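You operate a simulated robot arm through the tools that you are given. There is no shell and no other tool. Be economical: measure what you need, move in short steps, check, and stop when the job is done.

You run a simulated robot arm. Do the job below in one go: nothing can be reset, and whatever is moved stays where it is left.

## Task
Let the middle torch's tip cool, then change it for tip No 5.
Fine: the old tip goes in the rack's middle hole, facing as the others do; the new one points away from the bottles; tighten the torch's brass knob.
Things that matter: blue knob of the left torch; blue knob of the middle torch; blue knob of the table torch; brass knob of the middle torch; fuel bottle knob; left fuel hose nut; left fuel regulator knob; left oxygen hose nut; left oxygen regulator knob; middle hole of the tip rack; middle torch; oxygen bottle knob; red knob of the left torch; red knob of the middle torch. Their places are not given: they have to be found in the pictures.

It is judged by the outcome, as a careful person would: the job done as asked, and still so three seconds after it is handed in. It fails if anything else is knocked over, pushed out of place, dropped, spilled or broken.

## Robot
A 6-joint arm with a two-finger parallel gripper, fixed in place. Base frame: the origin is at the foot of the arm, x ahead of it, y to its left, z up. Units: m, degrees, N and s.
With the tool pointing down near the work surface it reaches from about 0.2 to 0.66 m from the base axis. Its first joint turns from -166.0 to 166.0 degrees. Payload 4.1 kg.
Tool frame: the origin (TCP) lies between the finger pads and is the grasp point; the fingertips stand 0.023 m ahead of it; z points along the fingers, y is the line along which they close. Largest opening 0.094 m; finger width 0.038, thickness 0.01; the body of the gripper, 0.054 by 0.096 m, starts 0.039 m behind the TCP.
Orientation is that of the tool frame in the base frame, as [roll, pitch, yaw] about the fixed x, y, z axes, in that order (R = Rz(yaw) Ry(pitch) Rx(roll)). With the fingers straight down and closing along the base's y, the tool's x points along the base's -x, its y along +y and its z along -z.

## Interface
- The arm moves only by the tool nudge_tool. Its argument "plan" is a list of rows, each a list of 3 entries, a list of its own where there are three numbers: the shift along the base's x, y, z in units of 250 mm (1.0 is 250 mm), then the turn, a rotation vector about the base's x, y, z in units of 60 degrees (1.0 is 60 degrees), then the finger opening in cm, from 0 to 9.4. In form: [[[x, y, z], [ax, ay, az], grip], ...]. A call has 1 to 8 rows; each row is the pose to reach, as a shift and turn from the pose commanded when the call began. A call with a number of a shift or a turn outside -1 to 1 is refused whole. A row lasts 0.2 s, in which the tool goes at most 0.05 m and 8.6 degrees; a call with a longer step from one row to the next is refused whole, and so is a gripper value outside its range. A pose out of reach is approached as far as the arm can. The call stops where the force on the tool passes 40 N (or 10 N more than at its start, if that is more) or the arm is blocked; 0.2 s more then pass. The fingers move at their own pace (about 0.045 m/s each) and stop on an object; they squeeze with about 22 N. The grip force told is the motor's: it shows also when the fingers shut on nothing. Time passes only in rows, and 0.2 s behind the last, so rows that repeat a pose let the fingers close. The reply holds the time, the measured pose of the TCP, the force on the tool along the base axes, the opening and the grip force, in the units named above and with some noise, with the torque about the TCP (base axes, N m) and any sound that the robot's microphone picked up, and new pictures: "pictures" is both (left out), scene, wrist or none.
- Cameras (640 x 400 px; columns grow to the right, rows downward): "scene" is fixed at [0.4008, 0.6507, 1.2984]; the picture's right is [-1.00, -0.00, 0.00], its down [-0.00, 0.16, -0.99] and it looks along [0.00, -0.99, -0.16] (base axes); focal length 367 px, centre (320, 200). "wrist" rides on the gripper at [0.086, 0.016, -0.074] in the tool frame; the picture's right is [-0.18, 0.98, 0.00], its down [-0.58, -0.11, -0.81] and it looks along [-0.79, -0.15, 0.59] (tool axes); focal length 243 px, centre (320, 200).
- raise_lower(by): slides the trunk up (or, below 0, down) by that many m; the arm rides with it, the base frame stays. It gives what a move gives, with no picture.
- probe_pixels(camera, pixels): for up to 12 pixels [column, row] of the newest picture of that camera ("zoom" is the newest enlarged one), the place [x, y, z] in the base frame of the surface seen there, good to about 0.002 m. It takes no simulated time.
- inspect(camera, box): a new picture of the part [left, top, right, bottom] of that camera's present view, enlarged. It takes no simulated time.
- finish_job(): hands the job in; it is judged then, once.

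Go step by step. Measure first, check grasps and placings, and put right what went wrong. The budget is 80 turns and 200 pictures, counting those below and the enlarged ones. Unless the task says otherwise, let go and move clear before handing in, and close with one line.

The tools are called as a command line: name --argument value ..., lists and objects as JSON in quotes. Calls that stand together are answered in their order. nudge_tool: Moves the arm, as the interface text tells. Its arguments: {"type":"object","properties":{"plan":{"type":"array"},"pictures":{"type":"string","enum":["both","scene","wrist","none"]}},"required":["plan"]} The other tools are called the same way: raise_lower (by) slides the trunk up or down; probe_pixels (camera, pixels) gives the place of the surface under pixels of a picture; inspect (camera, box) takes an enlarged picture of a part of a camera's view; finish_job () hands the job in.

At the start:

```text
time: 0.0
eef_pos: [0.0894, -0.3524, 1.278]
ee_rot: [-180.0, 0.0, 179.9]
force: [0.9, -0.7, -0.3]
ft_torque: [0.0, 0.01, -0.02]
width: 0.0942
grasp_force: 0.1
trunk travel left (down, up): [-0.525, 0.065]
```

scene: 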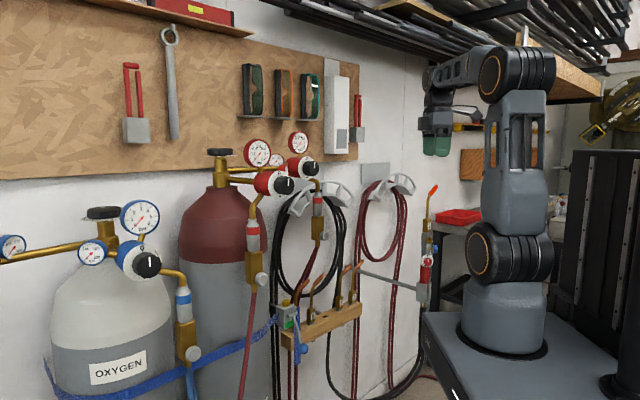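
wrist: 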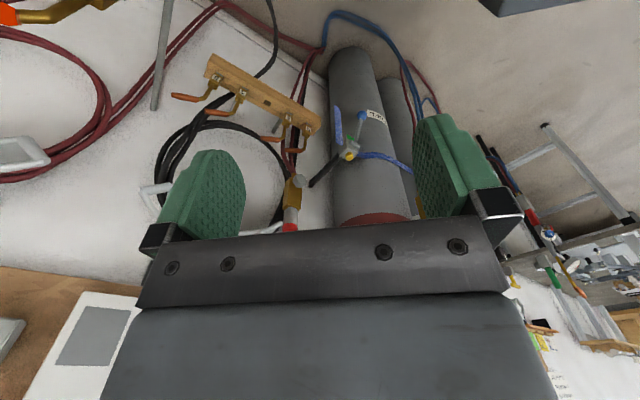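

The scene shows a tip rack around (320,320), a torch near (425,240) on the wall and another near (290,320). I'll enlarge these regions to tell them apart.

inspect --camera "scene" --box '[260, 240, 380, 370]'

inspect --camera "scene" --box '[380, 170, 480, 320]'

inspect --camera "wrist" --box '[140, 20, 400, 240]'

```text
3.08 times, centred on (320, 305) of scene
```

zoom: 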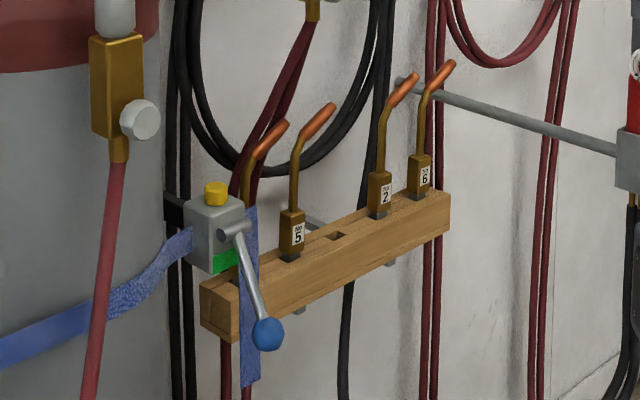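

```text
2.67 times, centred on (430, 245) of scene
```

zoom: 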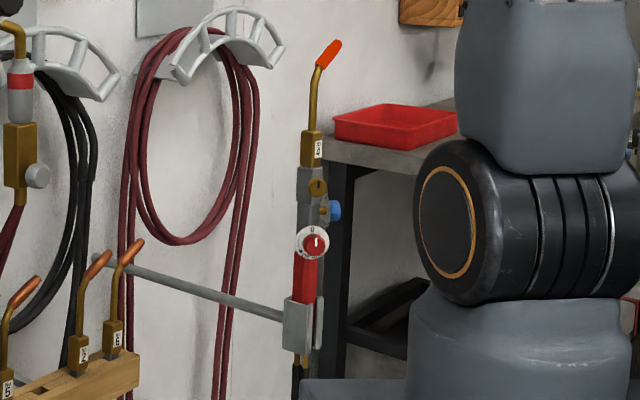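

```text
1.82 times, centred on (270, 130) of wrist
```

zoom: 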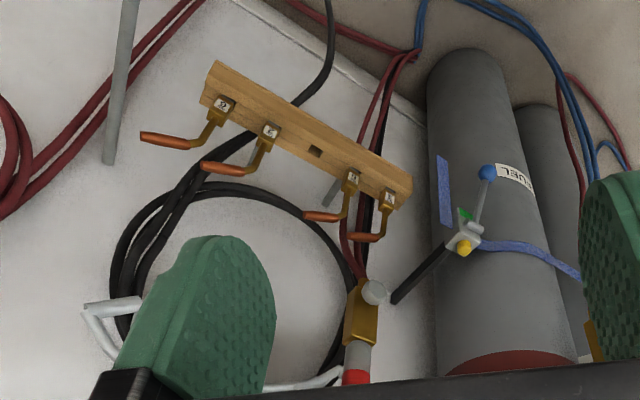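

The middle torch at zoom (310,200) has a red-orange (hot) tip; the rack's empty hole is seen. I'll zoom in on the torch and measure.

inspect --camera "scene" --box '[405, 178, 450, 310]'

```text
3.03 times, centred on (428, 244) of scene
```

zoom: 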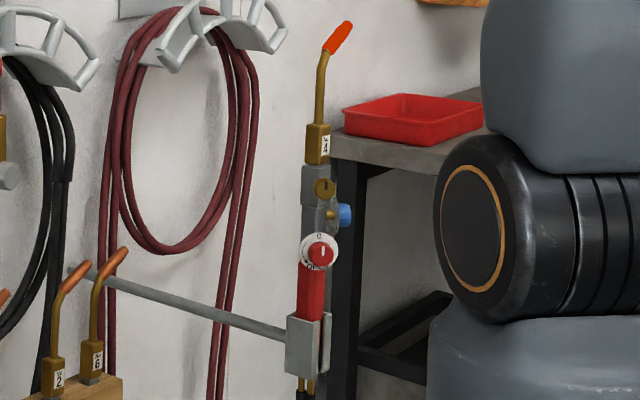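

probe_pixels --camera "zoom" --pixels '[[349, 25], [330, 48], [320, 100], [314, 143], [325, 146], [318, 158], [312, 185], [325, 188], [345, 215], [320, 252], [310, 290], [305, 345]]'

inspect --camera "scene" --box '[412, 215, 444, 275]'

```text
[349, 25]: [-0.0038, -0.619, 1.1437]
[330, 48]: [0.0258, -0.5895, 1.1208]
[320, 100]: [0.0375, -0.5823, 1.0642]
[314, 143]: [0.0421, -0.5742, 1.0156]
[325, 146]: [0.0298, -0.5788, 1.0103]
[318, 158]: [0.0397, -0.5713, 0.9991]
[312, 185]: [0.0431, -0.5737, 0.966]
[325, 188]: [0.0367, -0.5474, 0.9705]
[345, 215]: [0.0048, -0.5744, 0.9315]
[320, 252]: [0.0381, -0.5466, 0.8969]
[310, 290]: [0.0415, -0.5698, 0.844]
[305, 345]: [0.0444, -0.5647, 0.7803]
```

```text
6.67 times, centred on (428, 245) of scene
```

zoom: 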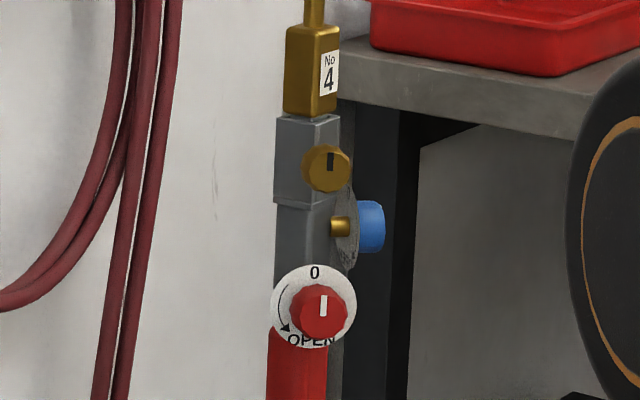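

The torch holds tip No 4, with the brass knob facing +y at about (0.037,-0.547,0.970). Next I'll measure the rack.

inspect --camera "scene" --box '[278, 258, 368, 350]'

```text
4.35 times, centred on (323, 304) of scene
```

zoom: 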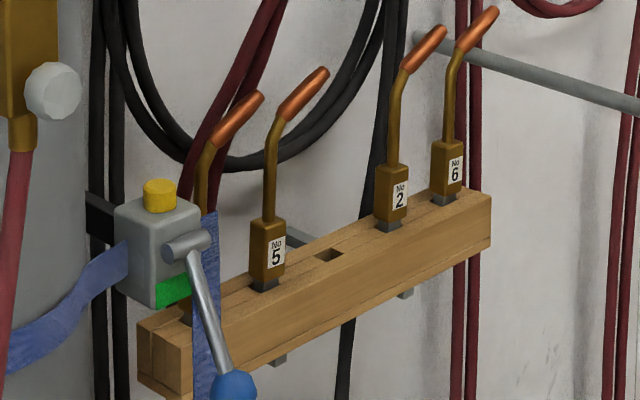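

probe_pixels --camera "zoom" --pixels '[[326, 72], [292, 107], [270, 165], [260, 228], [276, 270], [258, 268], [281, 243], [266, 284], [330, 250], [395, 174], [447, 148], [440, 32]]'

probe_pixels --camera "zoom" --pixels '[[149, 330], [180, 355], [488, 212], [465, 190], [160, 185], [234, 385], [180, 245], [390, 224], [445, 197], [300, 260], [495, 12], [262, 97]]'

```text
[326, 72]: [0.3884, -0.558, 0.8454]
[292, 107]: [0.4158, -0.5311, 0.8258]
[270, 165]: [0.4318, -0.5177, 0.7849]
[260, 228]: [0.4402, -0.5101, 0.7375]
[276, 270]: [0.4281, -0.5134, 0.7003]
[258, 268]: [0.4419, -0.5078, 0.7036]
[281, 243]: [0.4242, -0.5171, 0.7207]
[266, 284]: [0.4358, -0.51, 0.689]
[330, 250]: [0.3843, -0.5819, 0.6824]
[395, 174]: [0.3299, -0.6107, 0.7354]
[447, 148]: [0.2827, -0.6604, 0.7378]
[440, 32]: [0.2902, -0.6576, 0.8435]
```

```text
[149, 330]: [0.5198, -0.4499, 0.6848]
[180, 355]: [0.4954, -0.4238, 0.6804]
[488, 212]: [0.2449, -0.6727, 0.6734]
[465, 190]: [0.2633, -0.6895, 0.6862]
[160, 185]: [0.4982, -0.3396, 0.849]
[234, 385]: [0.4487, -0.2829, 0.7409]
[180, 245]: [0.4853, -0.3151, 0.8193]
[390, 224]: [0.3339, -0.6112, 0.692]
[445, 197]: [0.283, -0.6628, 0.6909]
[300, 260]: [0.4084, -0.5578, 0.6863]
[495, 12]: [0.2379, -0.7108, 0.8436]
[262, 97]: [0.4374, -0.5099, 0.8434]
```

The rack is on a 45° line: No 5 at about (0.433,-0.518), the empty hole near (0.383,-0.57), all tips pointing along (-1,-1). The torch tip seems to point the same way. I'll begin turning the tool towards horizontal while time passes for cooling.

nudge_tool --plan '[[[0, 0.03, 0], [0, 0, 0.14], 9.4], [[0, 0.06, 0], [0, 0, 0.28], 9.4], [[0, 0.09, 0], [0, 0, 0.42], 9.4], [[0, 0.12, 0], [0, 0, 0.56], 9.4], [[0, 0.15, 0], [0, 0, 0.7], 9.4], [[0, 0.18, 0], [0, 0, 0.84], 9.4], [[0, 0.2, 0], [0, 0, 0.98], 9.4]]' --pictures "none"

probe_pixels --camera "scene" --pixels '[[508, 315], [450, 345], [508, 250], [518, 75]]'

```text
time: 1.6
eef_pos: [0.0884, -0.3008, 1.2779]
ee_rot: [180.0, 0.0, -120.9]
force: [0.0, -0.2, 0.5]
ft_torque: [0.0, 0.04, 0.0]
width: 0.0941
grasp_force: 0.1
trunk travel left (down, up): [-0.525, 0.065]
```

```text
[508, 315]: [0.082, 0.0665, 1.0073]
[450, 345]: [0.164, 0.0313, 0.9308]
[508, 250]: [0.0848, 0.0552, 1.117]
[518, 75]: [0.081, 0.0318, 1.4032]
```

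Yaw is now 59° round; the mount plate is near z 0.93. I'll finish the yaw, then pitch the tool to horizontal.

nudge_tool --plan '[[[0, 0, 0], [0, 0, 0.13], 9.4], [[0, 0, 0], [0, 0, 0.26], 9.4], [[0, 0, 0], [0, 0, 0.39], 9.4], [[0, 0, 0], [0, 0, 0.515], 9.4]]' --pictures "none"

nudge_tool --plan '[[[0, 0, -0.03], [-0.14, 0, 0], 9.4], [[0, 0, -0.06], [-0.28, 0, 0], 9.4], [[0, 0, -0.1], [-0.42, 0, 0], 9.4], [[0, 0, -0.15], [-0.56, 0, 0], 9.4], [[0, 0, -0.2], [-0.7, 0, 0], 9.4], [[0, 0, -0.25], [-0.84, 0, 0], 9.4], [[0, 0, -0.3], [-0.98, 0, 0], 9.4]]' --pictures "both"

```text
time: 2.6
eef_pos: [0.0976, -0.3008, 1.2793]
ee_rot: [180.0, 0.1, -90.4]
force: [0.0, -0.3, 0.3]
ft_torque: [-0.01, -0.02, 0.01]
width: 0.0941
grasp_force: 0.0
out of reach, approached as far as the arm can: row 4
trunk travel left (down, up): [-0.525, 0.065]
```

```text
time: 4.2
eef_pos: [0.0984, -0.3031, 1.2051]
ee_rot: [-179.4, -59.0, -90.6]
force: [0.1, -0.6, -0.3]
ft_torque: [0.02, 0.01, 0.02]
width: 0.0941
grasp_force: 0.0
out of reach, approached as far as the arm can: row 7
trunk travel left (down, up): [-0.525, 0.065]
```

scene: 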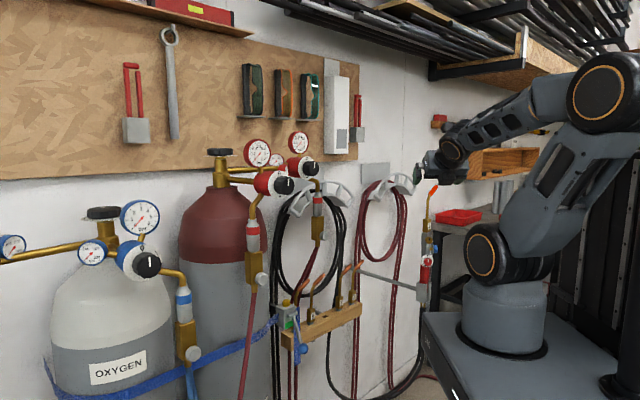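
wrist: 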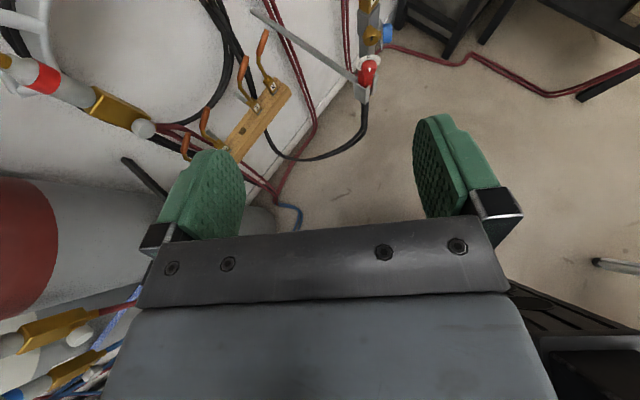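

The tool is 59° pitched; the torch shows at wrist (365,60). I'll finish the pitch and move to view the torch from in front.

nudge_tool --plan '[[[-0.05, -0.05, -0.05], [-0.13, 0, 0], 9.4], [[-0.1, -0.1, -0.12], [-0.26, 0, 0], 9.4], [[-0.15, -0.15, -0.2], [-0.39, 0, 0], 9.4], [[-0.2, -0.2, -0.28], [-0.515, 0, 0], 9.4], [[-0.22, -0.2, -0.36], [-0.515, 0, 0], 9.4], [[-0.22, -0.2, -0.36], [-0.515, 0, 0], 9.4]]' --pictures "both"

```text
time: 5.6
eef_pos: [0.1121, -0.4162, 1.1708]
ee_rot: [-136.4, -89.6, -133.9]
force: [-0.1, 0.3, 0.6]
ft_torque: [0.0, 0.01, 0.0]
width: 0.0938
grasp_force: 0.0
out of reach, approached as far as the arm can: row 1, 2, 3, 4, 5, 6
trunk travel left (down, up): [-0.525, 0.065]
```

scene: 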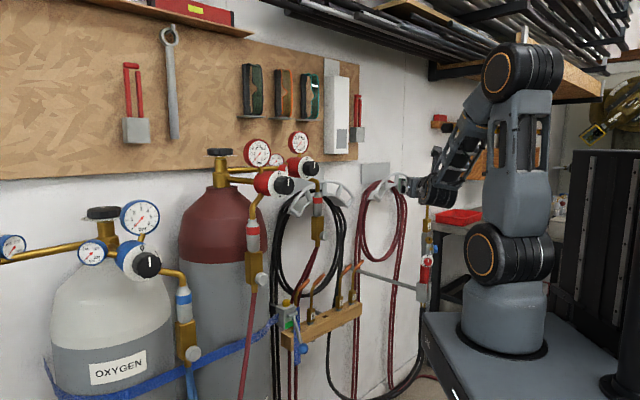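
wrist: 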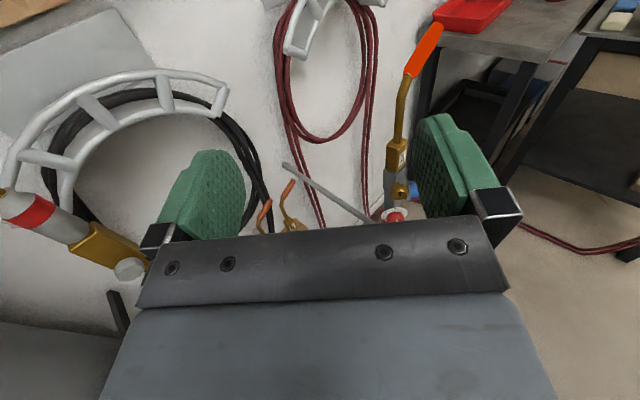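

The arm could not fold that close, stopping at (0.112,-0.416,1.171). I'll measure the torch and the neighbouring hanger from this wrist view.

inspect --camera "wrist" --box '[370, 10, 460, 230]'

probe_pixels --camera "wrist" --pixels '[[438, 28], [406, 76], [398, 125], [391, 160], [402, 160], [400, 191], [395, 214], [413, 190], [302, 40], [220, 90], [470, 15], [380, 100]]'

```text
1.82 times, centred on (415, 120) of wrist
```

zoom: 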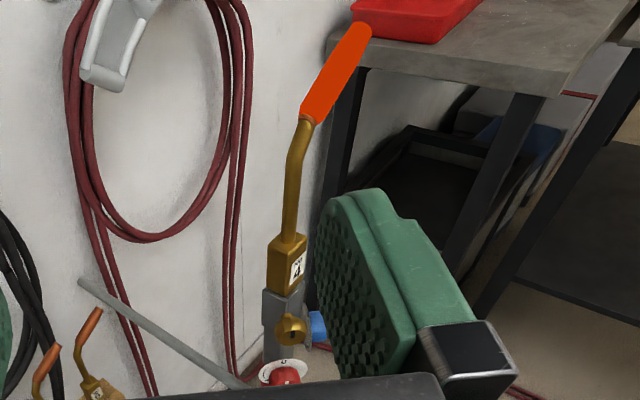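

```text
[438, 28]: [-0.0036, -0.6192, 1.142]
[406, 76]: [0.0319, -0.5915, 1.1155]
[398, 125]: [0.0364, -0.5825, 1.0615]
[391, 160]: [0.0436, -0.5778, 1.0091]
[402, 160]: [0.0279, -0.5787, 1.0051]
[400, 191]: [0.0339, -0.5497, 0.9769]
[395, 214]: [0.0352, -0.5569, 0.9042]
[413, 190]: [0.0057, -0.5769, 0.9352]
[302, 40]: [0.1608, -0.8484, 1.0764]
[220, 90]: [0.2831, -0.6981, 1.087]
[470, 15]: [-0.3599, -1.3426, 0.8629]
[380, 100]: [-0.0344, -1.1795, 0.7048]
```

The torch stands clear of the wall, its tip still bright orange. I'll move a bit down and forward to find how the commanded pose is counted, letting time pass.

nudge_tool --plan '[[[-0.01, -0.1, -0.1], [0, 0, 0], 9.4], [[-0.03, -0.2, -0.2], [0, 0, 0], 9.4], [[-0.03, -0.2, -0.2], [0, 0, 0], 6], [[-0.03, -0.2, -0.2], [0, 0, 0], 3.6], [[-0.03, -0.2, -0.2], [0, 0, 0], 3.6], [[-0.03, -0.2, -0.2], [0, 0, 0], 3.6], [[-0.03, -0.2, -0.2], [0, 0, 0], 3.6], [[-0.03, -0.2, -0.2], [0, 0, 0], 3.6]]' --pictures "wrist"

```text
time: 7.4
eef_pos: [0.1258, -0.4639, 1.1211]
ee_rot: [-143.0, -89.4, -127.5]
force: [0.1, -0.1, -0.8]
ft_torque: [0.02, 0.01, 0.01]
width: 0.0359
grasp_force: 0.0
out of reach, approached as far as the arm can: row 1, 2, 3, 4, 5, 6, 7, 8
trunk travel left (down, up): [-0.525, 0.065]
```

wrist: 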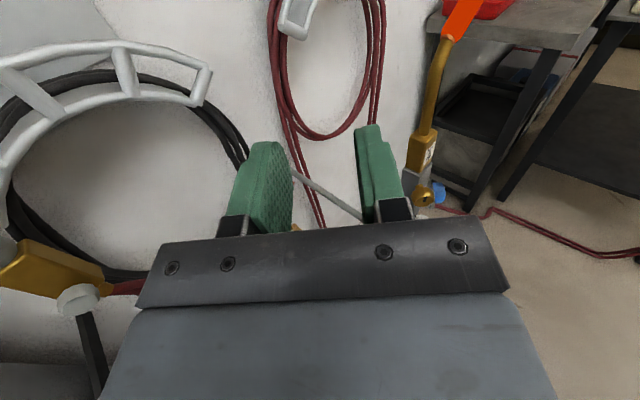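

The x lags at 0.126: the arm is folded too tightly at this height, so lowering the trunk will open its reach. The space beneath the tool is clear, so I'll lower by 0.15.

raise_lower --by -0.15

nudge_tool --plan '[[[0, 0.0, 0.1], [0, 0, 0], 3.6], [[0, 0.0, 0.25], [0, 0, 0], 3.6], [[0, 0.0, 0.4], [0, 0, 0], 3.6], [[-0.1, 0, 0.4], [0, 0, 0], 3.6], [[-0.2, 0.0, 0.4], [0, 0, 0], 3.6], [[-0.3, 0, 0.4], [0, 0, 0], 3.6], [[-0.36, 0, 0.4], [0, 0, 0], 3.6], [[-0.36, 0, 0.4], [0, 0, 0], 3.6]]' --pictures "both"

```text
time: 9.2
eef_pos: [0.126, -0.4632, 0.9717]
ee_rot: [-143.0, -89.5, -127.5]
force: [-0.1, 0.9, -0.7]
ft_torque: [-0.01, -0.01, 0.01]
width: 0.0359
grasp_force: 0.1
trunk travel left (down, up): [-0.375, 0.215]
```

```text
time: 10.9
eef_pos: [0.1004, -0.4569, 1.0819]
ee_rot: [-149.0, -89.5, -121.9]
force: [-0.4, -0.4, 0.5]
ft_torque: [0.01, 0.02, -0.02]
width: 0.0358
grasp_force: 0.1
out of reach, approached as far as the arm can: row 5, 6, 7, 8
trunk travel left (down, up): [-0.375, 0.215]
```

scene: 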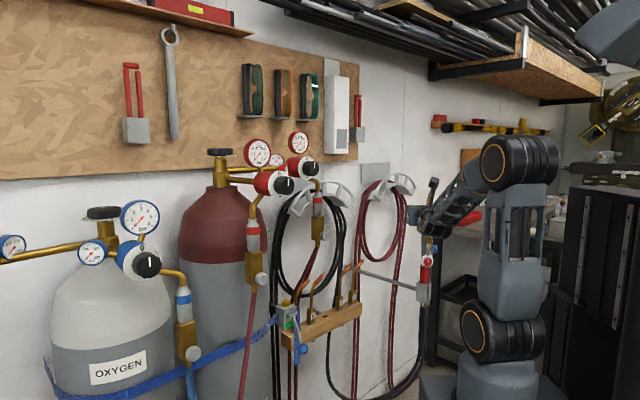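
wrist: 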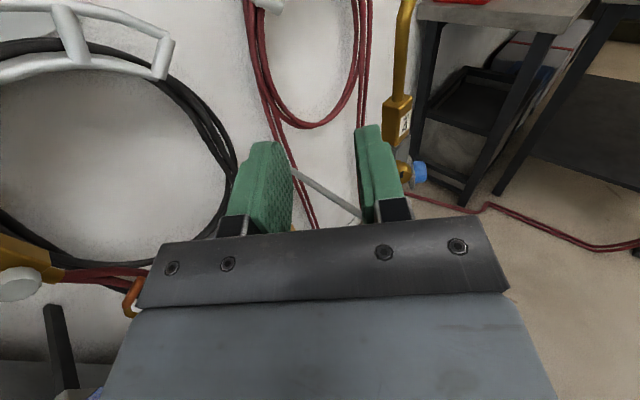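

Reach improved to x=0.10; lowering the trunk more and reaching further forward should finish the alignment.

raise_lower --by -0.12

nudge_tool --plan '[[[0, 0.0, 0.1], [0, 0, 0], 3.6], [[0, -0.05, 0.2], [0, 0, 0], 3.6], [[0, -0.1, 0.3], [0, 0, 0], 3.6], [[-0.08, -0.13, 0.3], [0, 0, 0], 3.6], [[-0.15, -0.15, 0.3], [0, 0, 0], 3.6], [[-0.25, -0.17, 0.3], [0, 0, 0], 3.6], [[-0.26, -0.17, 0.3], [0, 0, 0], 3.6]]' --pictures "both"

```text
time: 12.4
eef_pos: [0.1011, -0.4559, 0.9637]
ee_rot: [-148.2, -89.5, -122.8]
force: [0.2, -0.2, 0.5]
ft_torque: [0.0, 0.02, 0.01]
width: 0.0359
grasp_force: 0.0
trunk travel left (down, up): [-0.255, 0.335]
```

```text
time: 14.1
eef_pos: [0.0762, -0.4969, 1.0477]
ee_rot: [-159.3, -89.2, -112.6]
force: [0.4, -1.0, -1.1]
ft_torque: [-0.01, 0.02, 0.0]
width: 0.0362
grasp_force: 0.1
out of reach, approached as far as the arm can: row 4, 5, 6, 7
trunk travel left (down, up): [-0.255, 0.335]
```

scene: 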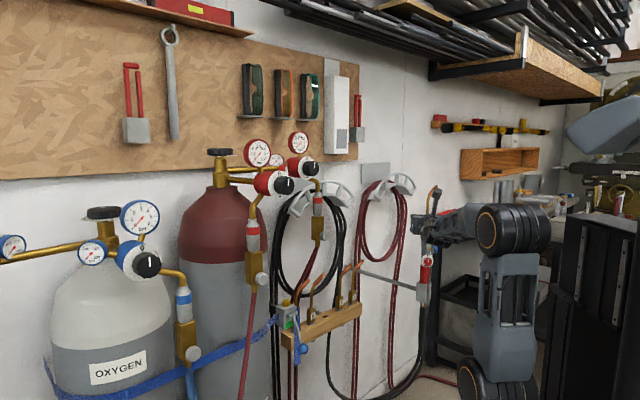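
wrist: 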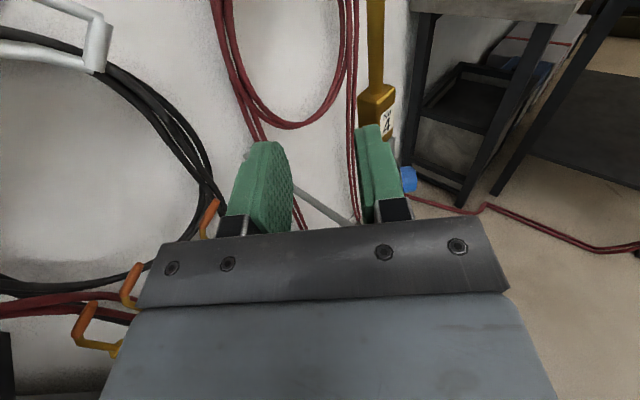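

Still improving: x=0.076 now. I'll go to knob height and just ahead of the knob face (y -0.515) to see if x=0.036 comes within reach.

nudge_tool --plan '[[[-0.04, -0.03, -0.1], [0, 0, 0], 3.6], [[-0.08, -0.05, -0.2], [0, 0, 0], 3.6], [[-0.12, -0.07, -0.3], [0, 0, 0], 3.6], [[-0.16, -0.07, -0.3], [0, 0, 0], 3.6], [[-0.16, -0.07, -0.3], [0, 0, 0], 3.6], [[-0.16, -0.07, -0.3], [0, 0, 0], 3.6]]' --pictures "wrist"

```text
time: 15.4
eef_pos: [0.0873, -0.5119, 0.9868]
ee_rot: [-163.3, -89.1, -109.2]
force: [0.1, -0.4, 0.3]
ft_torque: [-0.01, -0.01, 0.0]
width: 0.036
grasp_force: 0.1
out of reach, approached as far as the arm can: row 1, 2, 3, 4, 5, 6
trunk travel left (down, up): [-0.255, 0.335]
```

wrist: 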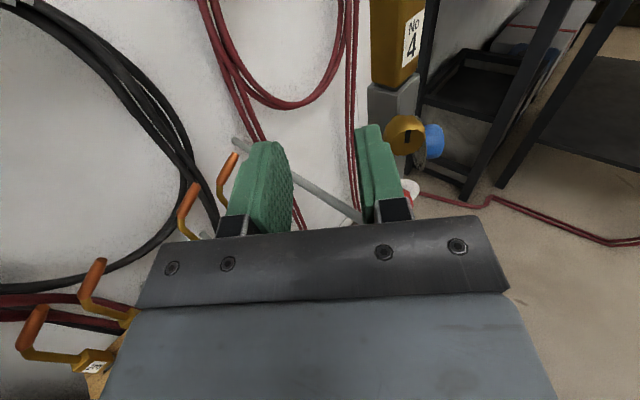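

Lower z made it worse, so the wrist needs to be higher relative to the shoulder. I'll lift the tool first, then lower the trunk by 0.2.

nudge_tool --plan '[[[0.05, 0.05, 0.15], [0, 0, 0], 3.6], [[0.05, 0.05, 0.3], [0, 0, 0], 3.6], [[0.05, 0.05, 0.45], [0, 0, 0], 3.6], [[0.05, 0.05, 0.5], [0, 0, 0], 3.6]]' --pictures "none"

raise_lower --by -0.2

nudge_tool --plan '[[[-0.05, 0, 0.1], [0, 0, 0], 3.6], [[-0.1, 0, 0.1], [0, 0, 0], 3.6], [[-0.15, -0.02, 0.1], [0, 0, 0], 3.6], [[-0.2, -0.04, 0.1], [0, 0, 0], 3.6], [[-0.25, -0.06, 0.1], [0, 0, 0], 3.6], [[-0.25, -0.06, 0.1], [0, 0, 0], 3.6], [[-0.25, -0.06, 0.1], [0, 0, 0], 3.6]]' --pictures "both"

```text
time: 16.4
eef_pos: [0.0978, -0.4979, 1.1109]
ee_rot: [-153.3, -89.6, -117.6]
force: [0.0, -0.4, 0.2]
ft_torque: [0.0, 0.0, 0.0]
width: 0.0359
grasp_force: 0.1
trunk travel left (down, up): [-0.255, 0.335]
```

```text
time: 18.6
eef_pos: [0.0974, -0.4985, 0.912]
ee_rot: [-148.9, -89.4, -121.9]
force: [-0.4, -0.4, 0.6]
ft_torque: [-0.02, -0.03, -0.05]
width: 0.0359
grasp_force: 0.1
trunk travel left (down, up): [-0.055, 0.535]
```

```text
time: 20.2
eef_pos: [0.0536, -0.5129, 0.9422]
ee_rot: [-156.6, -89.3, -115.0]
force: [-0.1, -0.3, 0.1]
ft_torque: [0.02, 0.03, 0.01]
width: 0.0359
grasp_force: 0.1
out of reach, approached as far as the arm can: row 4, 5, 6
trunk travel left (down, up): [-0.055, 0.535]
```

scene: 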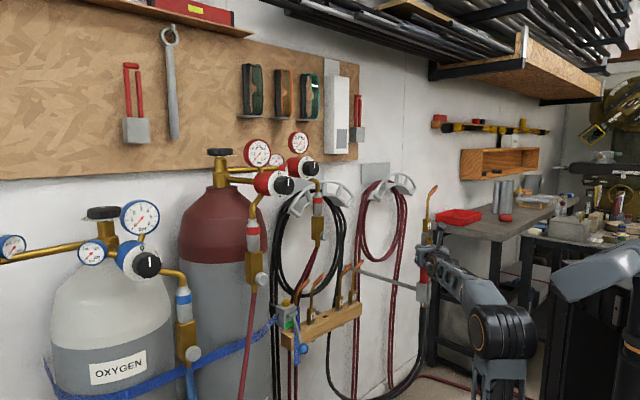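
wrist: 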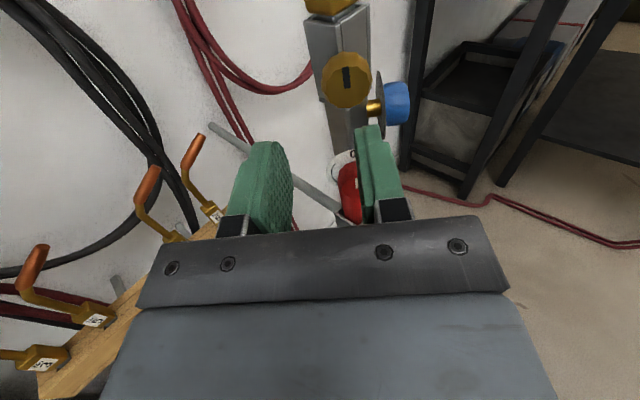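

The tip now looks copper in the scene (432,190), and x reach opened up to 0.054. I'll measure the knob closely and raise to its height.

probe_pixels --camera "wrist" --pixels '[[347, 62], [330, 80], [362, 80], [347, 98], [347, 80], [330, 40], [355, 35], [375, 75], [400, 103], [370, 108], [345, 185]]'

nudge_tool --plan '[[[0, 0, 0.04], [0, 0, 0], 3.6], [[0, 0, 0.1], [0, 0, 0], 3.6], [[0, 0, 0.12], [0, 0, 0], 3.6], [[0, 0, 0.12], [0, 0, 0], 3.6], [[0, 0, 0.12], [0, 0, 0], 3.6]]' --pictures "wrist"

inspect --camera "scene" --box '[400, 175, 464, 305]'

```text
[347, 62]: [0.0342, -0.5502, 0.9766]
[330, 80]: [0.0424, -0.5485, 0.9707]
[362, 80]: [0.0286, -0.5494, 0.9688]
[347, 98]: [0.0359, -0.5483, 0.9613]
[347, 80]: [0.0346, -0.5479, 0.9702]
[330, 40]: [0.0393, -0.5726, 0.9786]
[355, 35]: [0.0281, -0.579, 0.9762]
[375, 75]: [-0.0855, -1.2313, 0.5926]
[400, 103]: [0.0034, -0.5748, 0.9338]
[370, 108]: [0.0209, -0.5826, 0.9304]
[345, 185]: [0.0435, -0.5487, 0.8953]
```

```text
time: 21.4
eef_pos: [0.0438, -0.5137, 0.9666]
ee_rot: [-166.3, -88.9, -105.3]
force: [-0.6, 0.0, -0.1]
ft_torque: [-0.02, 0.01, 0.0]
width: 0.0359
grasp_force: 0.0
out of reach, approached as far as the arm can: row 1, 2, 3
trunk travel left (down, up): [-0.055, 0.535]
```

wrist: 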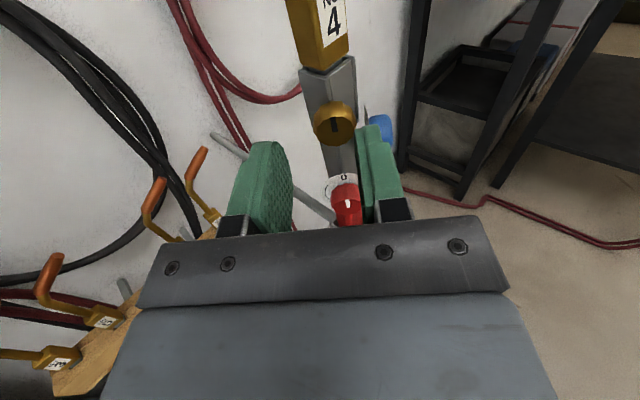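

```text
3.08 times, centred on (432, 240) of scene
```

zoom: 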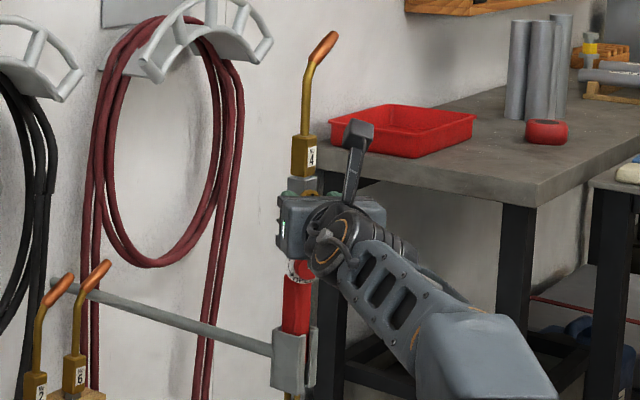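

The tip is now copper like the racked ones, so it has cooled. Knob centre is about (0.035,-0.548,0.970); I'll settle and advance with fingers open 3.6 cm.

nudge_tool --plan '[[[0, -0.02, 0.004], [0, 0, 0], 3.6], [[0, -0.04, 0.004], [0, 0, 0], 3.6], [[0, -0.04, 0.004], [0, 0, 0], 3.6], [[0, -0.04, 0.004], [0, 0, 0], 3.6]]' --pictures "wrist"

```text
time: 22.4
eef_pos: [0.0373, -0.5227, 0.9671]
ee_rot: [-164.4, -88.9, -106.6]
force: [0.7, 0.3, -0.8]
ft_torque: [0.02, 0.0, 0.02]
width: 0.036
grasp_force: 0.0
out of reach, approached as far as the arm can: row 1, 2, 3, 4
trunk travel left (down, up): [-0.055, 0.535]
```

wrist: 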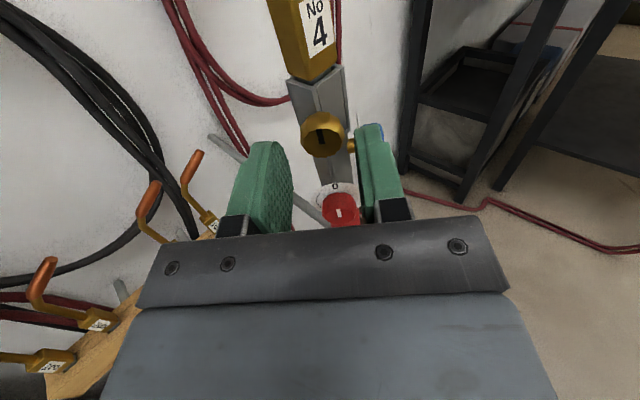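

Nearly lined up at (0.037,-0.523,0.967). I'll advance to y -0.538 with the fingers straddling the knob.

nudge_tool --plan '[[[-0.006, -0.02, 0.016], [0, 0, 0.0], 3.6], [[-0.006, -0.04, 0.016], [0, 0, 0], 3.6], [[-0.006, -0.06, 0.016], [0, 0, 0], 3.6], [[-0.006, -0.06, 0.016], [0, 0, 0], 3.6]]' --pictures "both"

inspect --camera "wrist" --box '[230, 50, 430, 240]'

```text
time: 23.4
eef_pos: [0.036, -0.5359, 0.9717]
ee_rot: [-148.5, -89.5, -122.5]
force: [0.8, 0.6, 0.3]
ft_torque: [-0.01, 0.01, -0.01]
width: 0.0363
grasp_force: 0.1
trunk travel left (down, up): [-0.055, 0.535]
```

scene: 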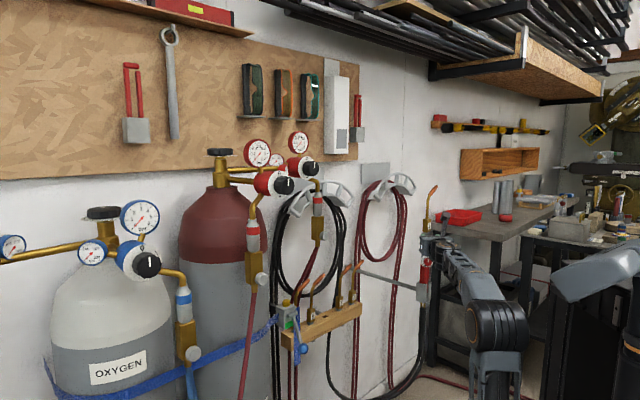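
wrist: 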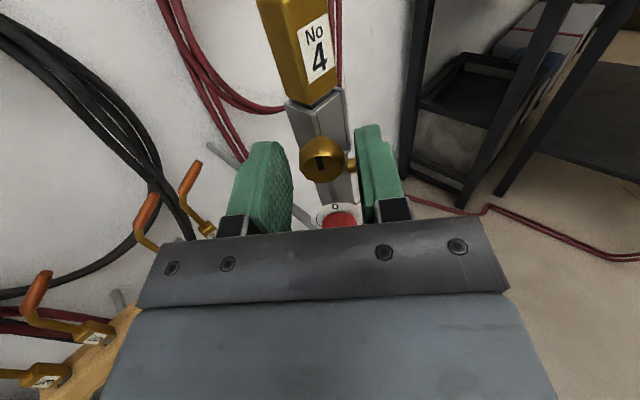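

```text
2.11 times, centred on (330, 145) of wrist
```

zoom: 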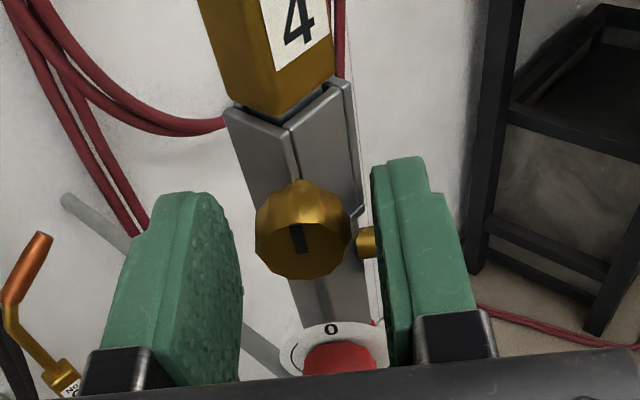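

Fingers straddle the knob with no contact. I'll close and begin loosening: counter-clockwise seen from the front, i.e. +y rotation.

nudge_tool --plan '[[[0, 0, 0], [0, 0, 0], 1.5], [[0, 0, 0], [0, 0, 0], 0.5], [[0, 0, 0], [0, 0, 0], 0.5], [[0, 0, 0], [0, 0, 0], 0.5]]' --pictures "none"

nudge_tool --plan '[[[0, 0, 0], [0, 0.13, 0], 0.5], [[0, 0, 0], [0, 0.26, 0], 0.5], [[0, 0, 0], [0, 0.39, 0], 0.5], [[0, 0, 0], [0, 0.52, 0], 0.5], [[0, 0, 0], [0, 0.65, 0], 0.5], [[0, 0, 0], [0, 0.78, 0], 0.5], [[0, 0, 0], [0, 0.78, 0], 0.5]]' --pictures "both"

```text
time: 24.4
eef_pos: [0.0348, -0.5365, 0.9705]
ee_rot: [-148.4, -89.6, -122.5]
force: [-0.1, -1.3, 0.4]
ft_torque: [-0.05, 0.04, -0.01]
width: 0.0226
grasp_force: 22.0
trunk travel left (down, up): [-0.055, 0.535]
```

```text
time: 26.0
eef_pos: [0.0358, -0.5362, 0.9683]
ee_rot: [89.6, -43.4, -0.6]
force: [-0.1, -0.7, 0.2]
ft_torque: [0.15, -0.04, -0.03]
width: 0.0228
grasp_force: 21.6
trunk travel left (down, up): [-0.055, 0.535]
```

scene: 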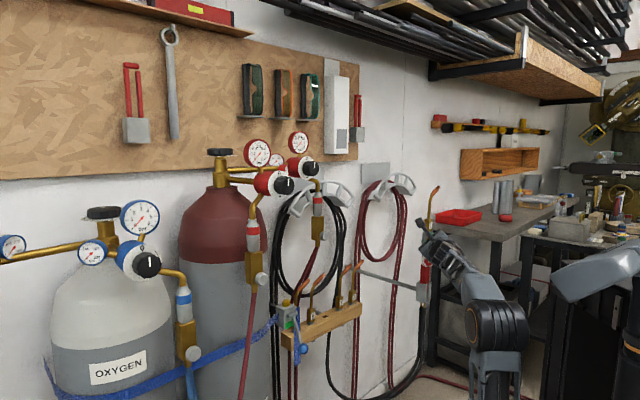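
wrist: 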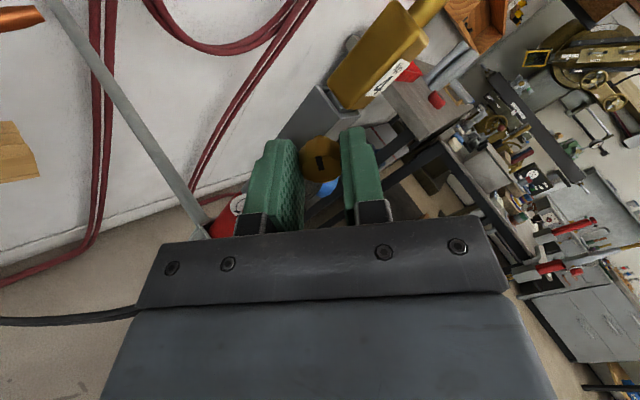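

The knob's mark moved with the tool (about 47°). I'll keep turning another 50°.

nudge_tool --plan '[[[0, 0, 0], [0, 0.14, 0], 0.5], [[0, 0, 0], [0, 0.28, 0], 0.5], [[0, 0, 0], [0, 0.42, 0], 0.5], [[0, 0, 0], [0, 0.56, 0], 0.5], [[0, 0, 0], [0, 0.7, 0], 0.5], [[0, 0, 0], [0, 0.8, 0], 0.5], [[0, 0, 0], [0, 0.8, 0], 0.5]]' --pictures "wrist"

```text
time: 27.6
eef_pos: [0.0395, -0.5386, 0.9823]
ee_rot: [89.5, 4.6, -0.6]
force: [-0.5, -0.9, -5.8]
ft_torque: [0.16, -0.04, 0.03]
width: 0.023
grasp_force: 22.0
out of reach, approached as far as the arm can: row 3, 4, 5, 6, 7
trunk travel left (down, up): [-0.055, 0.535]
```

wrist: 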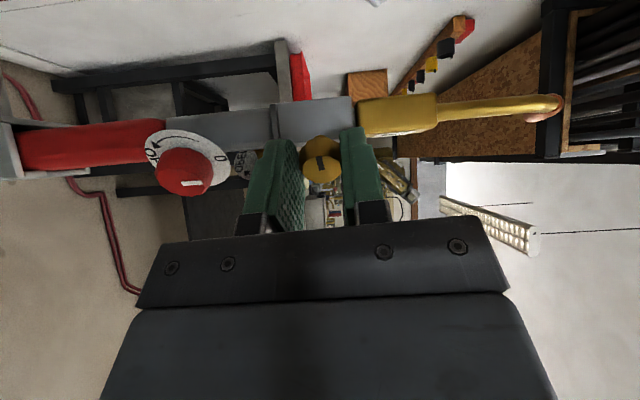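

The pose went out of reach and the TCP crept up 12 mm, so I need to check whether the torch was lifted.

probe_pixels --camera "wrist" --pixels '[[330, 145], [354, 118], [360, 118], [185, 172], [310, 120], [272, 122], [322, 160]]'

inspect --camera "scene" --box '[400, 175, 464, 305]'

```text
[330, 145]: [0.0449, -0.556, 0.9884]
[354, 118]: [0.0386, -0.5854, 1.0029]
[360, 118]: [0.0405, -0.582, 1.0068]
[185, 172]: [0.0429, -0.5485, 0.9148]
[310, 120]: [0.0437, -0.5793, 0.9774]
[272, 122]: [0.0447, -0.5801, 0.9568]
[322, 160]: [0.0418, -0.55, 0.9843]
```

```text
3.08 times, centred on (432, 240) of scene
```

zoom: 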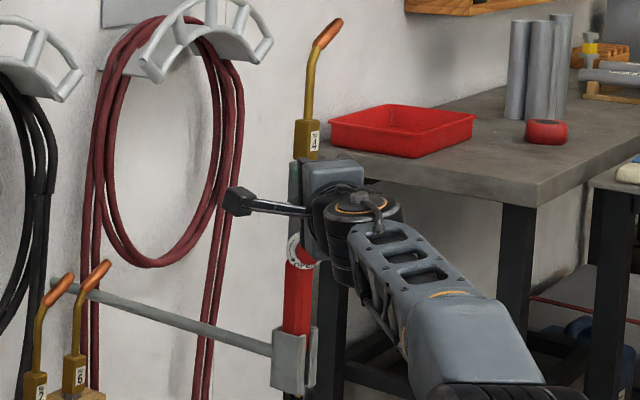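

The torch has risen about 13 mm in its holder. I'll ease it straight back down using the trunk.

raise_lower --by -0.012

nudge_tool --plan '[[[-0.005, 0.004, -0.003], [0, 0, 0], 0.5], [[-0.01, 0.008, -0.003], [0, 0, 0], 0.5], [[-0.015, 0.008, -0.003], [0, 0, 0], 0.5]]' --pictures "wrist"

```text
time: 28.2
eef_pos: [0.0376, -0.5384, 0.9701]
ee_rot: [89.5, 4.5, -0.5]
force: [0.9, -0.6, -7.7]
ft_torque: [0.1, -0.06, 0.0]
width: 0.0229
grasp_force: 21.5
trunk travel left (down, up): [-0.043, 0.547]
```

```text
time: 29.0
eef_pos: [0.0345, -0.5359, 0.9696]
ee_rot: [89.6, 4.5, -0.5]
force: [-0.4, -0.8, -6.6]
ft_torque: [0.16, -0.03, 0.01]
width: 0.0228
grasp_force: 22.2
trunk travel left (down, up): [-0.043, 0.547]
```

wrist: 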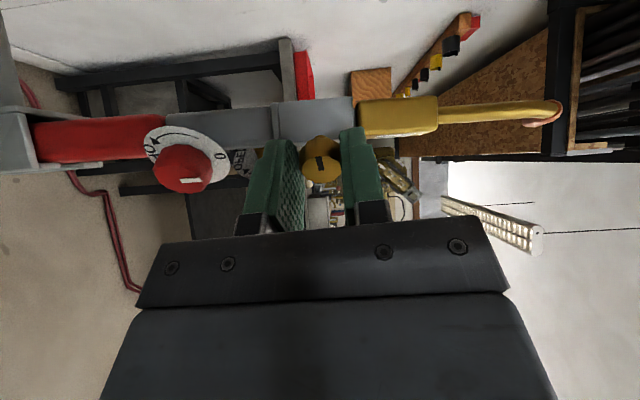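

It's back to z≈0.970, but 6.6 N still pulls down, so the torch may still hang. I'll check the red knob's height and hanging.

probe_pixels --camera "wrist" --pixels '[[184, 165], [190, 181], [354, 118], [310, 120], [320, 163], [220, 156], [155, 150]]'

nudge_tool --plan '[[[0, 0, -0.008], [0, 0, 0], 0.5], [[0, 0, -0.012], [0, 0, 0], 0.5]]' --pictures "none"

```text
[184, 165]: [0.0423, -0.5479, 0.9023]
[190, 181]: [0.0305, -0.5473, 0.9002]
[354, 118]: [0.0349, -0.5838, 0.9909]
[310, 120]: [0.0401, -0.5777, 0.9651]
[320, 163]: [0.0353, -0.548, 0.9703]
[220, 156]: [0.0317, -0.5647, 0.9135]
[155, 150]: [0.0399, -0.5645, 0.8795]
```

```text
time: 29.6
eef_pos: [0.0345, -0.5365, 0.9676]
ee_rot: [89.8, 4.5, -0.7]
force: [0.4, 0.0, -5.8]
ft_torque: [0.14, -0.03, 0.04]
width: 0.023
grasp_force: 21.5
trunk travel left (down, up): [-0.043, 0.547]
```

The torch is within a millimetre or two of its original height; I'll lower until the load is off.

nudge_tool --plan '[[[0, 0, -0.008], [0, 0, 0], 0.5], [[0, 0, -0.012], [0, 0, 0], 0.5], [[0, 0, -0.012], [0, 0, 0], 0.5]]' --pictures "none"

```text
time: 30.4
eef_pos: [0.0352, -0.5369, 0.9674]
ee_rot: [89.8, 4.6, -0.6]
force: [-0.1, -1.4, -6.0]
ft_torque: [0.08, -0.04, 0.04]
width: 0.0228
grasp_force: 21.0
out of reach, approached as far as the arm can: row 2, 3
trunk travel left (down, up): [-0.043, 0.547]
```

raise_lower --by -0.003

```text
time: 30.9
eef_pos: [0.035, -0.536, 0.966]
ee_rot: [89.8, 4.5, -0.5]
force: [0.5, -0.8, -1.4]
ft_torque: [-0.02, -0.01, 0.09]
width: 0.0228
grasp_force: 22.0
trunk travel left (down, up): [-0.04, 0.55]
```

The torch is seated again (load gone). I'll open the fingers, back off, and check the mark.

nudge_tool --plan '[[[0, 0, 0], [0, 0, 0], 3.6], [[0, 0, 0], [0, 0, 0], 3.6], [[0, 0, 0], [0, 0, 0], 3.6], [[0, 0.08, 0.01], [0, 0, 0], 3.6], [[0.0, 0.14, 0.02], [0, 0, 0], 3.6]]' --pictures "wrist"

inspect --camera "wrist" --box '[100, 60, 480, 260]'

```text
time: 32.1
eef_pos: [0.0345, -0.501, 0.9699]
ee_rot: [89.9, 4.5, -0.5]
force: [0.5, -0.2, 0.1]
ft_torque: [-0.02, -0.03, 0.03]
width: 0.0361
grasp_force: 0.0
trunk travel left (down, up): [-0.04, 0.55]
```

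wrist: 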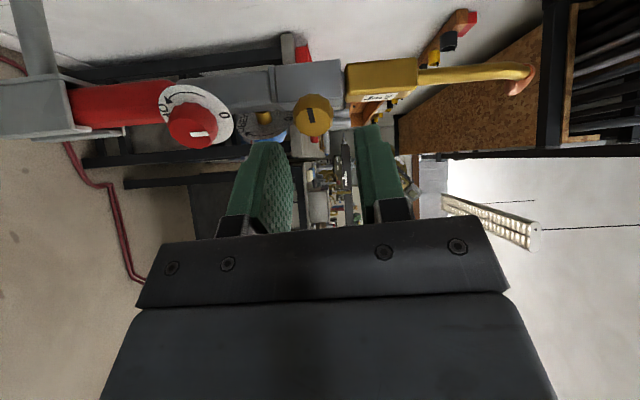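

```text
1.68 times, centred on (290, 160) of wrist
```

zoom: 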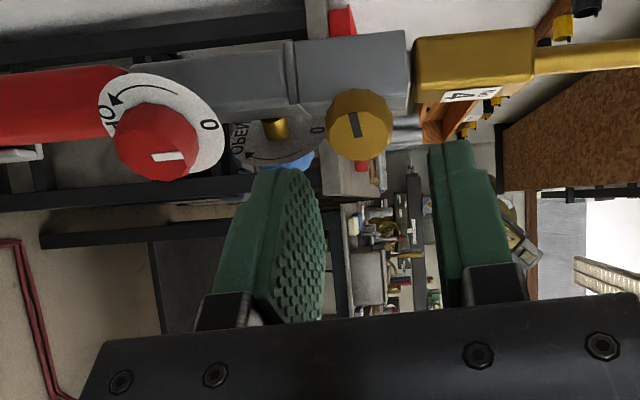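

The red knob's mark is at 0 and the brass knob turned about 95°. I'll now unroll the tool and bring it round to the (1,-1) approach for the tip block.

nudge_tool --plan '[[[0, 0.0, 0.02], [0, -0.14, 0], 4], [[0, 0.0, 0.04], [0, -0.28, 0], 4], [[0, 0.0, 0.06], [0, -0.42, 0], 4], [[-0.03, 0.0, 0.08], [0, -0.56, 0], 4], [[-0.06, 0.0, 0.1], [0, -0.7, 0], 4], [[-0.1, 0.0, 0.12], [0, -0.84, 0], 4], [[-0.15, 0.0, 0.14], [0, -0.98, 0], 4]]' --pictures "none"

nudge_tool --plan '[[[0, 0.0, 0], [0, -0.14, 0], 4], [[-0.05, 0.0, 0.0], [0, -0.28, 0], 4], [[-0.1, 0.0, 0.02], [0, -0.42, 0], 4], [[-0.15, 0.0, 0.04], [0, -0.56, 0], 4], [[-0.2, 0, 0.04], [0, -0.595, 0], 4], [[-0.2, 0, 0.04], [0, -0.595, 0], 4]]' --pictures "both"

```text
time: 33.7
eef_pos: [-0.0014, -0.5006, 1.0071]
ee_rot: [90.6, -54.4, -1.0]
force: [-0.5, -0.3, -0.4]
ft_torque: [0.01, -0.02, -0.02]
width: 0.0403
grasp_force: 0.0
trunk travel left (down, up): [-0.04, 0.55]
```

```text
time: 35.1
eef_pos: [-0.0525, -0.5015, 1.015]
ee_rot: [-169.1, -89.4, -101.1]
force: [-0.4, -0.4, 0.4]
ft_torque: [0.0, 0.04, 0.0]
width: 0.0395
grasp_force: 0.1
trunk travel left (down, up): [-0.04, 0.55]
```

scene: 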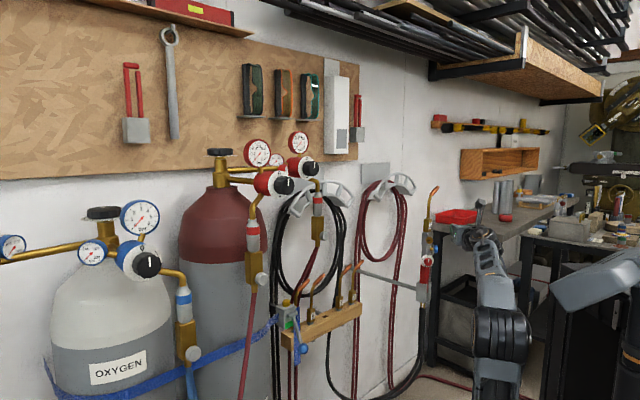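
wrist: 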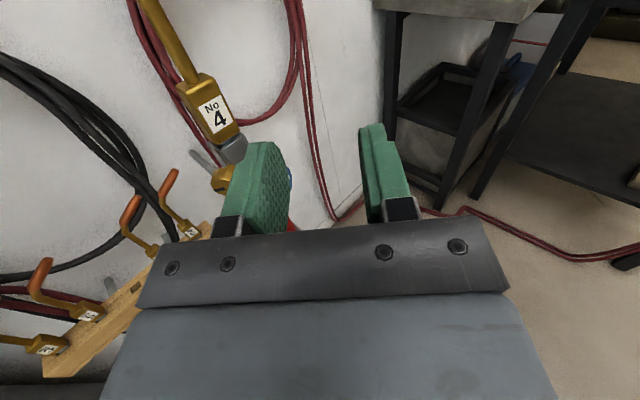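

Pose A regained at (-0.053,-0.502,1.015), with the No 4 label facing me at wrist (215,115). I'll check how far the table is before yawing 45°.

probe_pixels --camera "scene" --pixels '[[440, 228], [502, 238], [555, 205], [530, 245], [600, 250]]'

probe_pixels --camera "wrist" --pixels '[[202, 92], [222, 86], [213, 128], [232, 122], [192, 95], [206, 139], [185, 60], [217, 148], [232, 158], [245, 145], [165, 20], [212, 108]]'

nudge_tool --plan '[[[-0.02, 0.02, 0], [0, 0, 0.14], 4], [[-0.04, 0.04, 0], [0, 0, 0.28], 4], [[-0.06, 0.08, 0], [0, 0, 0.42], 4], [[-0.08, 0.12, 0.0], [0, 0, 0.56], 4], [[-0.1, 0.16, 0], [0, 0, 0.7], 4], [[-0.1, 0.16, 0], [0, 0, 0.75], 4], [[-0.1, 0.16, 0], [0, 0, 0.75], 4]]' --pictures "both"

```text
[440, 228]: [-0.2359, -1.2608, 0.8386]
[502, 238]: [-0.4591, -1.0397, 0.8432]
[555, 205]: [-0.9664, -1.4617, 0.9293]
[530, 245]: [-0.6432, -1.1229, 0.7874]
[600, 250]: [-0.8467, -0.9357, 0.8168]
```

```text
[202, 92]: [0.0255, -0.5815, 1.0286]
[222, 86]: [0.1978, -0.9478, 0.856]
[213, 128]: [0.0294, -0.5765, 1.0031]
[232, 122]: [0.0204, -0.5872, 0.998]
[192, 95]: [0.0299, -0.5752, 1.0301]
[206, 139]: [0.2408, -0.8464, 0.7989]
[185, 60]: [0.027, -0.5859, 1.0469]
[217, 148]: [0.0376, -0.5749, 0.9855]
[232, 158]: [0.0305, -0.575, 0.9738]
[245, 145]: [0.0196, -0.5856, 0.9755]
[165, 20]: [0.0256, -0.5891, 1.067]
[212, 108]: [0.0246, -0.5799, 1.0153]
```

```text
time: 36.7
eef_pos: [-0.0781, -0.4597, 1.0158]
ee_rot: [-178.3, -89.3, -46.7]
force: [0.2, 0.0, 0.4]
ft_torque: [0.02, -0.02, -0.03]
width: 0.04
grasp_force: 0.0
trunk travel left (down, up): [-0.04, 0.55]
```

scene: 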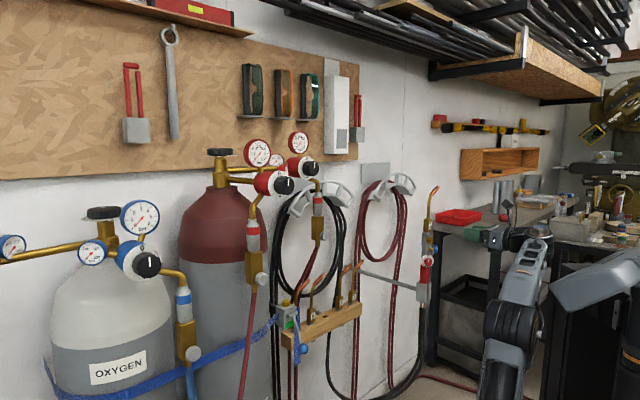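
wrist: 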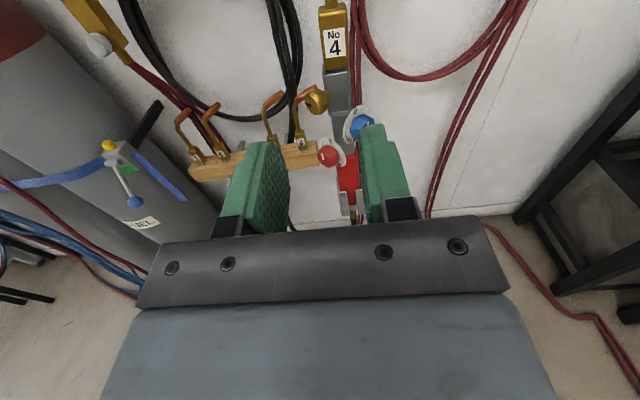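

The tool now points at (1,-1) with the label face square ahead at wrist (334,40). I'll zoom to find the block's edges.

inspect --camera "wrist" --box '[270, 0, 400, 81]'

```text
4.92 times, centred on (335, 40) of wrist
```

zoom: 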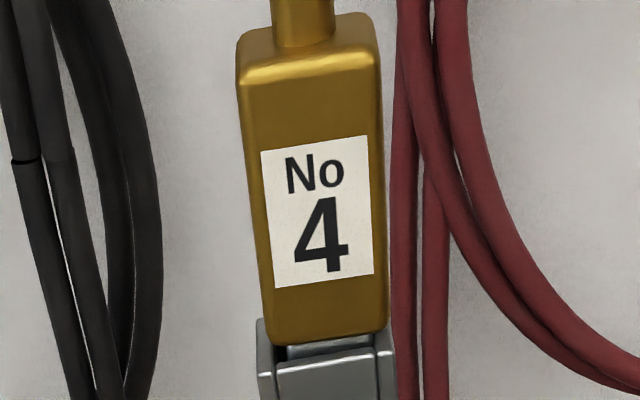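

probe_pixels --camera "zoom" --pixels '[[248, 100], [372, 90], [258, 200], [378, 200], [270, 320], [380, 320], [310, 90], [318, 220], [325, 325], [300, 20], [320, 380], [310, 58]]'

```text
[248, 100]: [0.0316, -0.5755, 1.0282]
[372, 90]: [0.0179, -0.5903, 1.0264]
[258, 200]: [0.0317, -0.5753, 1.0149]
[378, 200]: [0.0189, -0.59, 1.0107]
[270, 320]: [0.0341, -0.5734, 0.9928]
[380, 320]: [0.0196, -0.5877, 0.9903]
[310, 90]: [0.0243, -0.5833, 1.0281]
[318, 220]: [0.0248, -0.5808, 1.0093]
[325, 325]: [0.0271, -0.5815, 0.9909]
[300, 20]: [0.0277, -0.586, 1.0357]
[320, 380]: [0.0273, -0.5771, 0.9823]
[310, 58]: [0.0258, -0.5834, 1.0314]
```

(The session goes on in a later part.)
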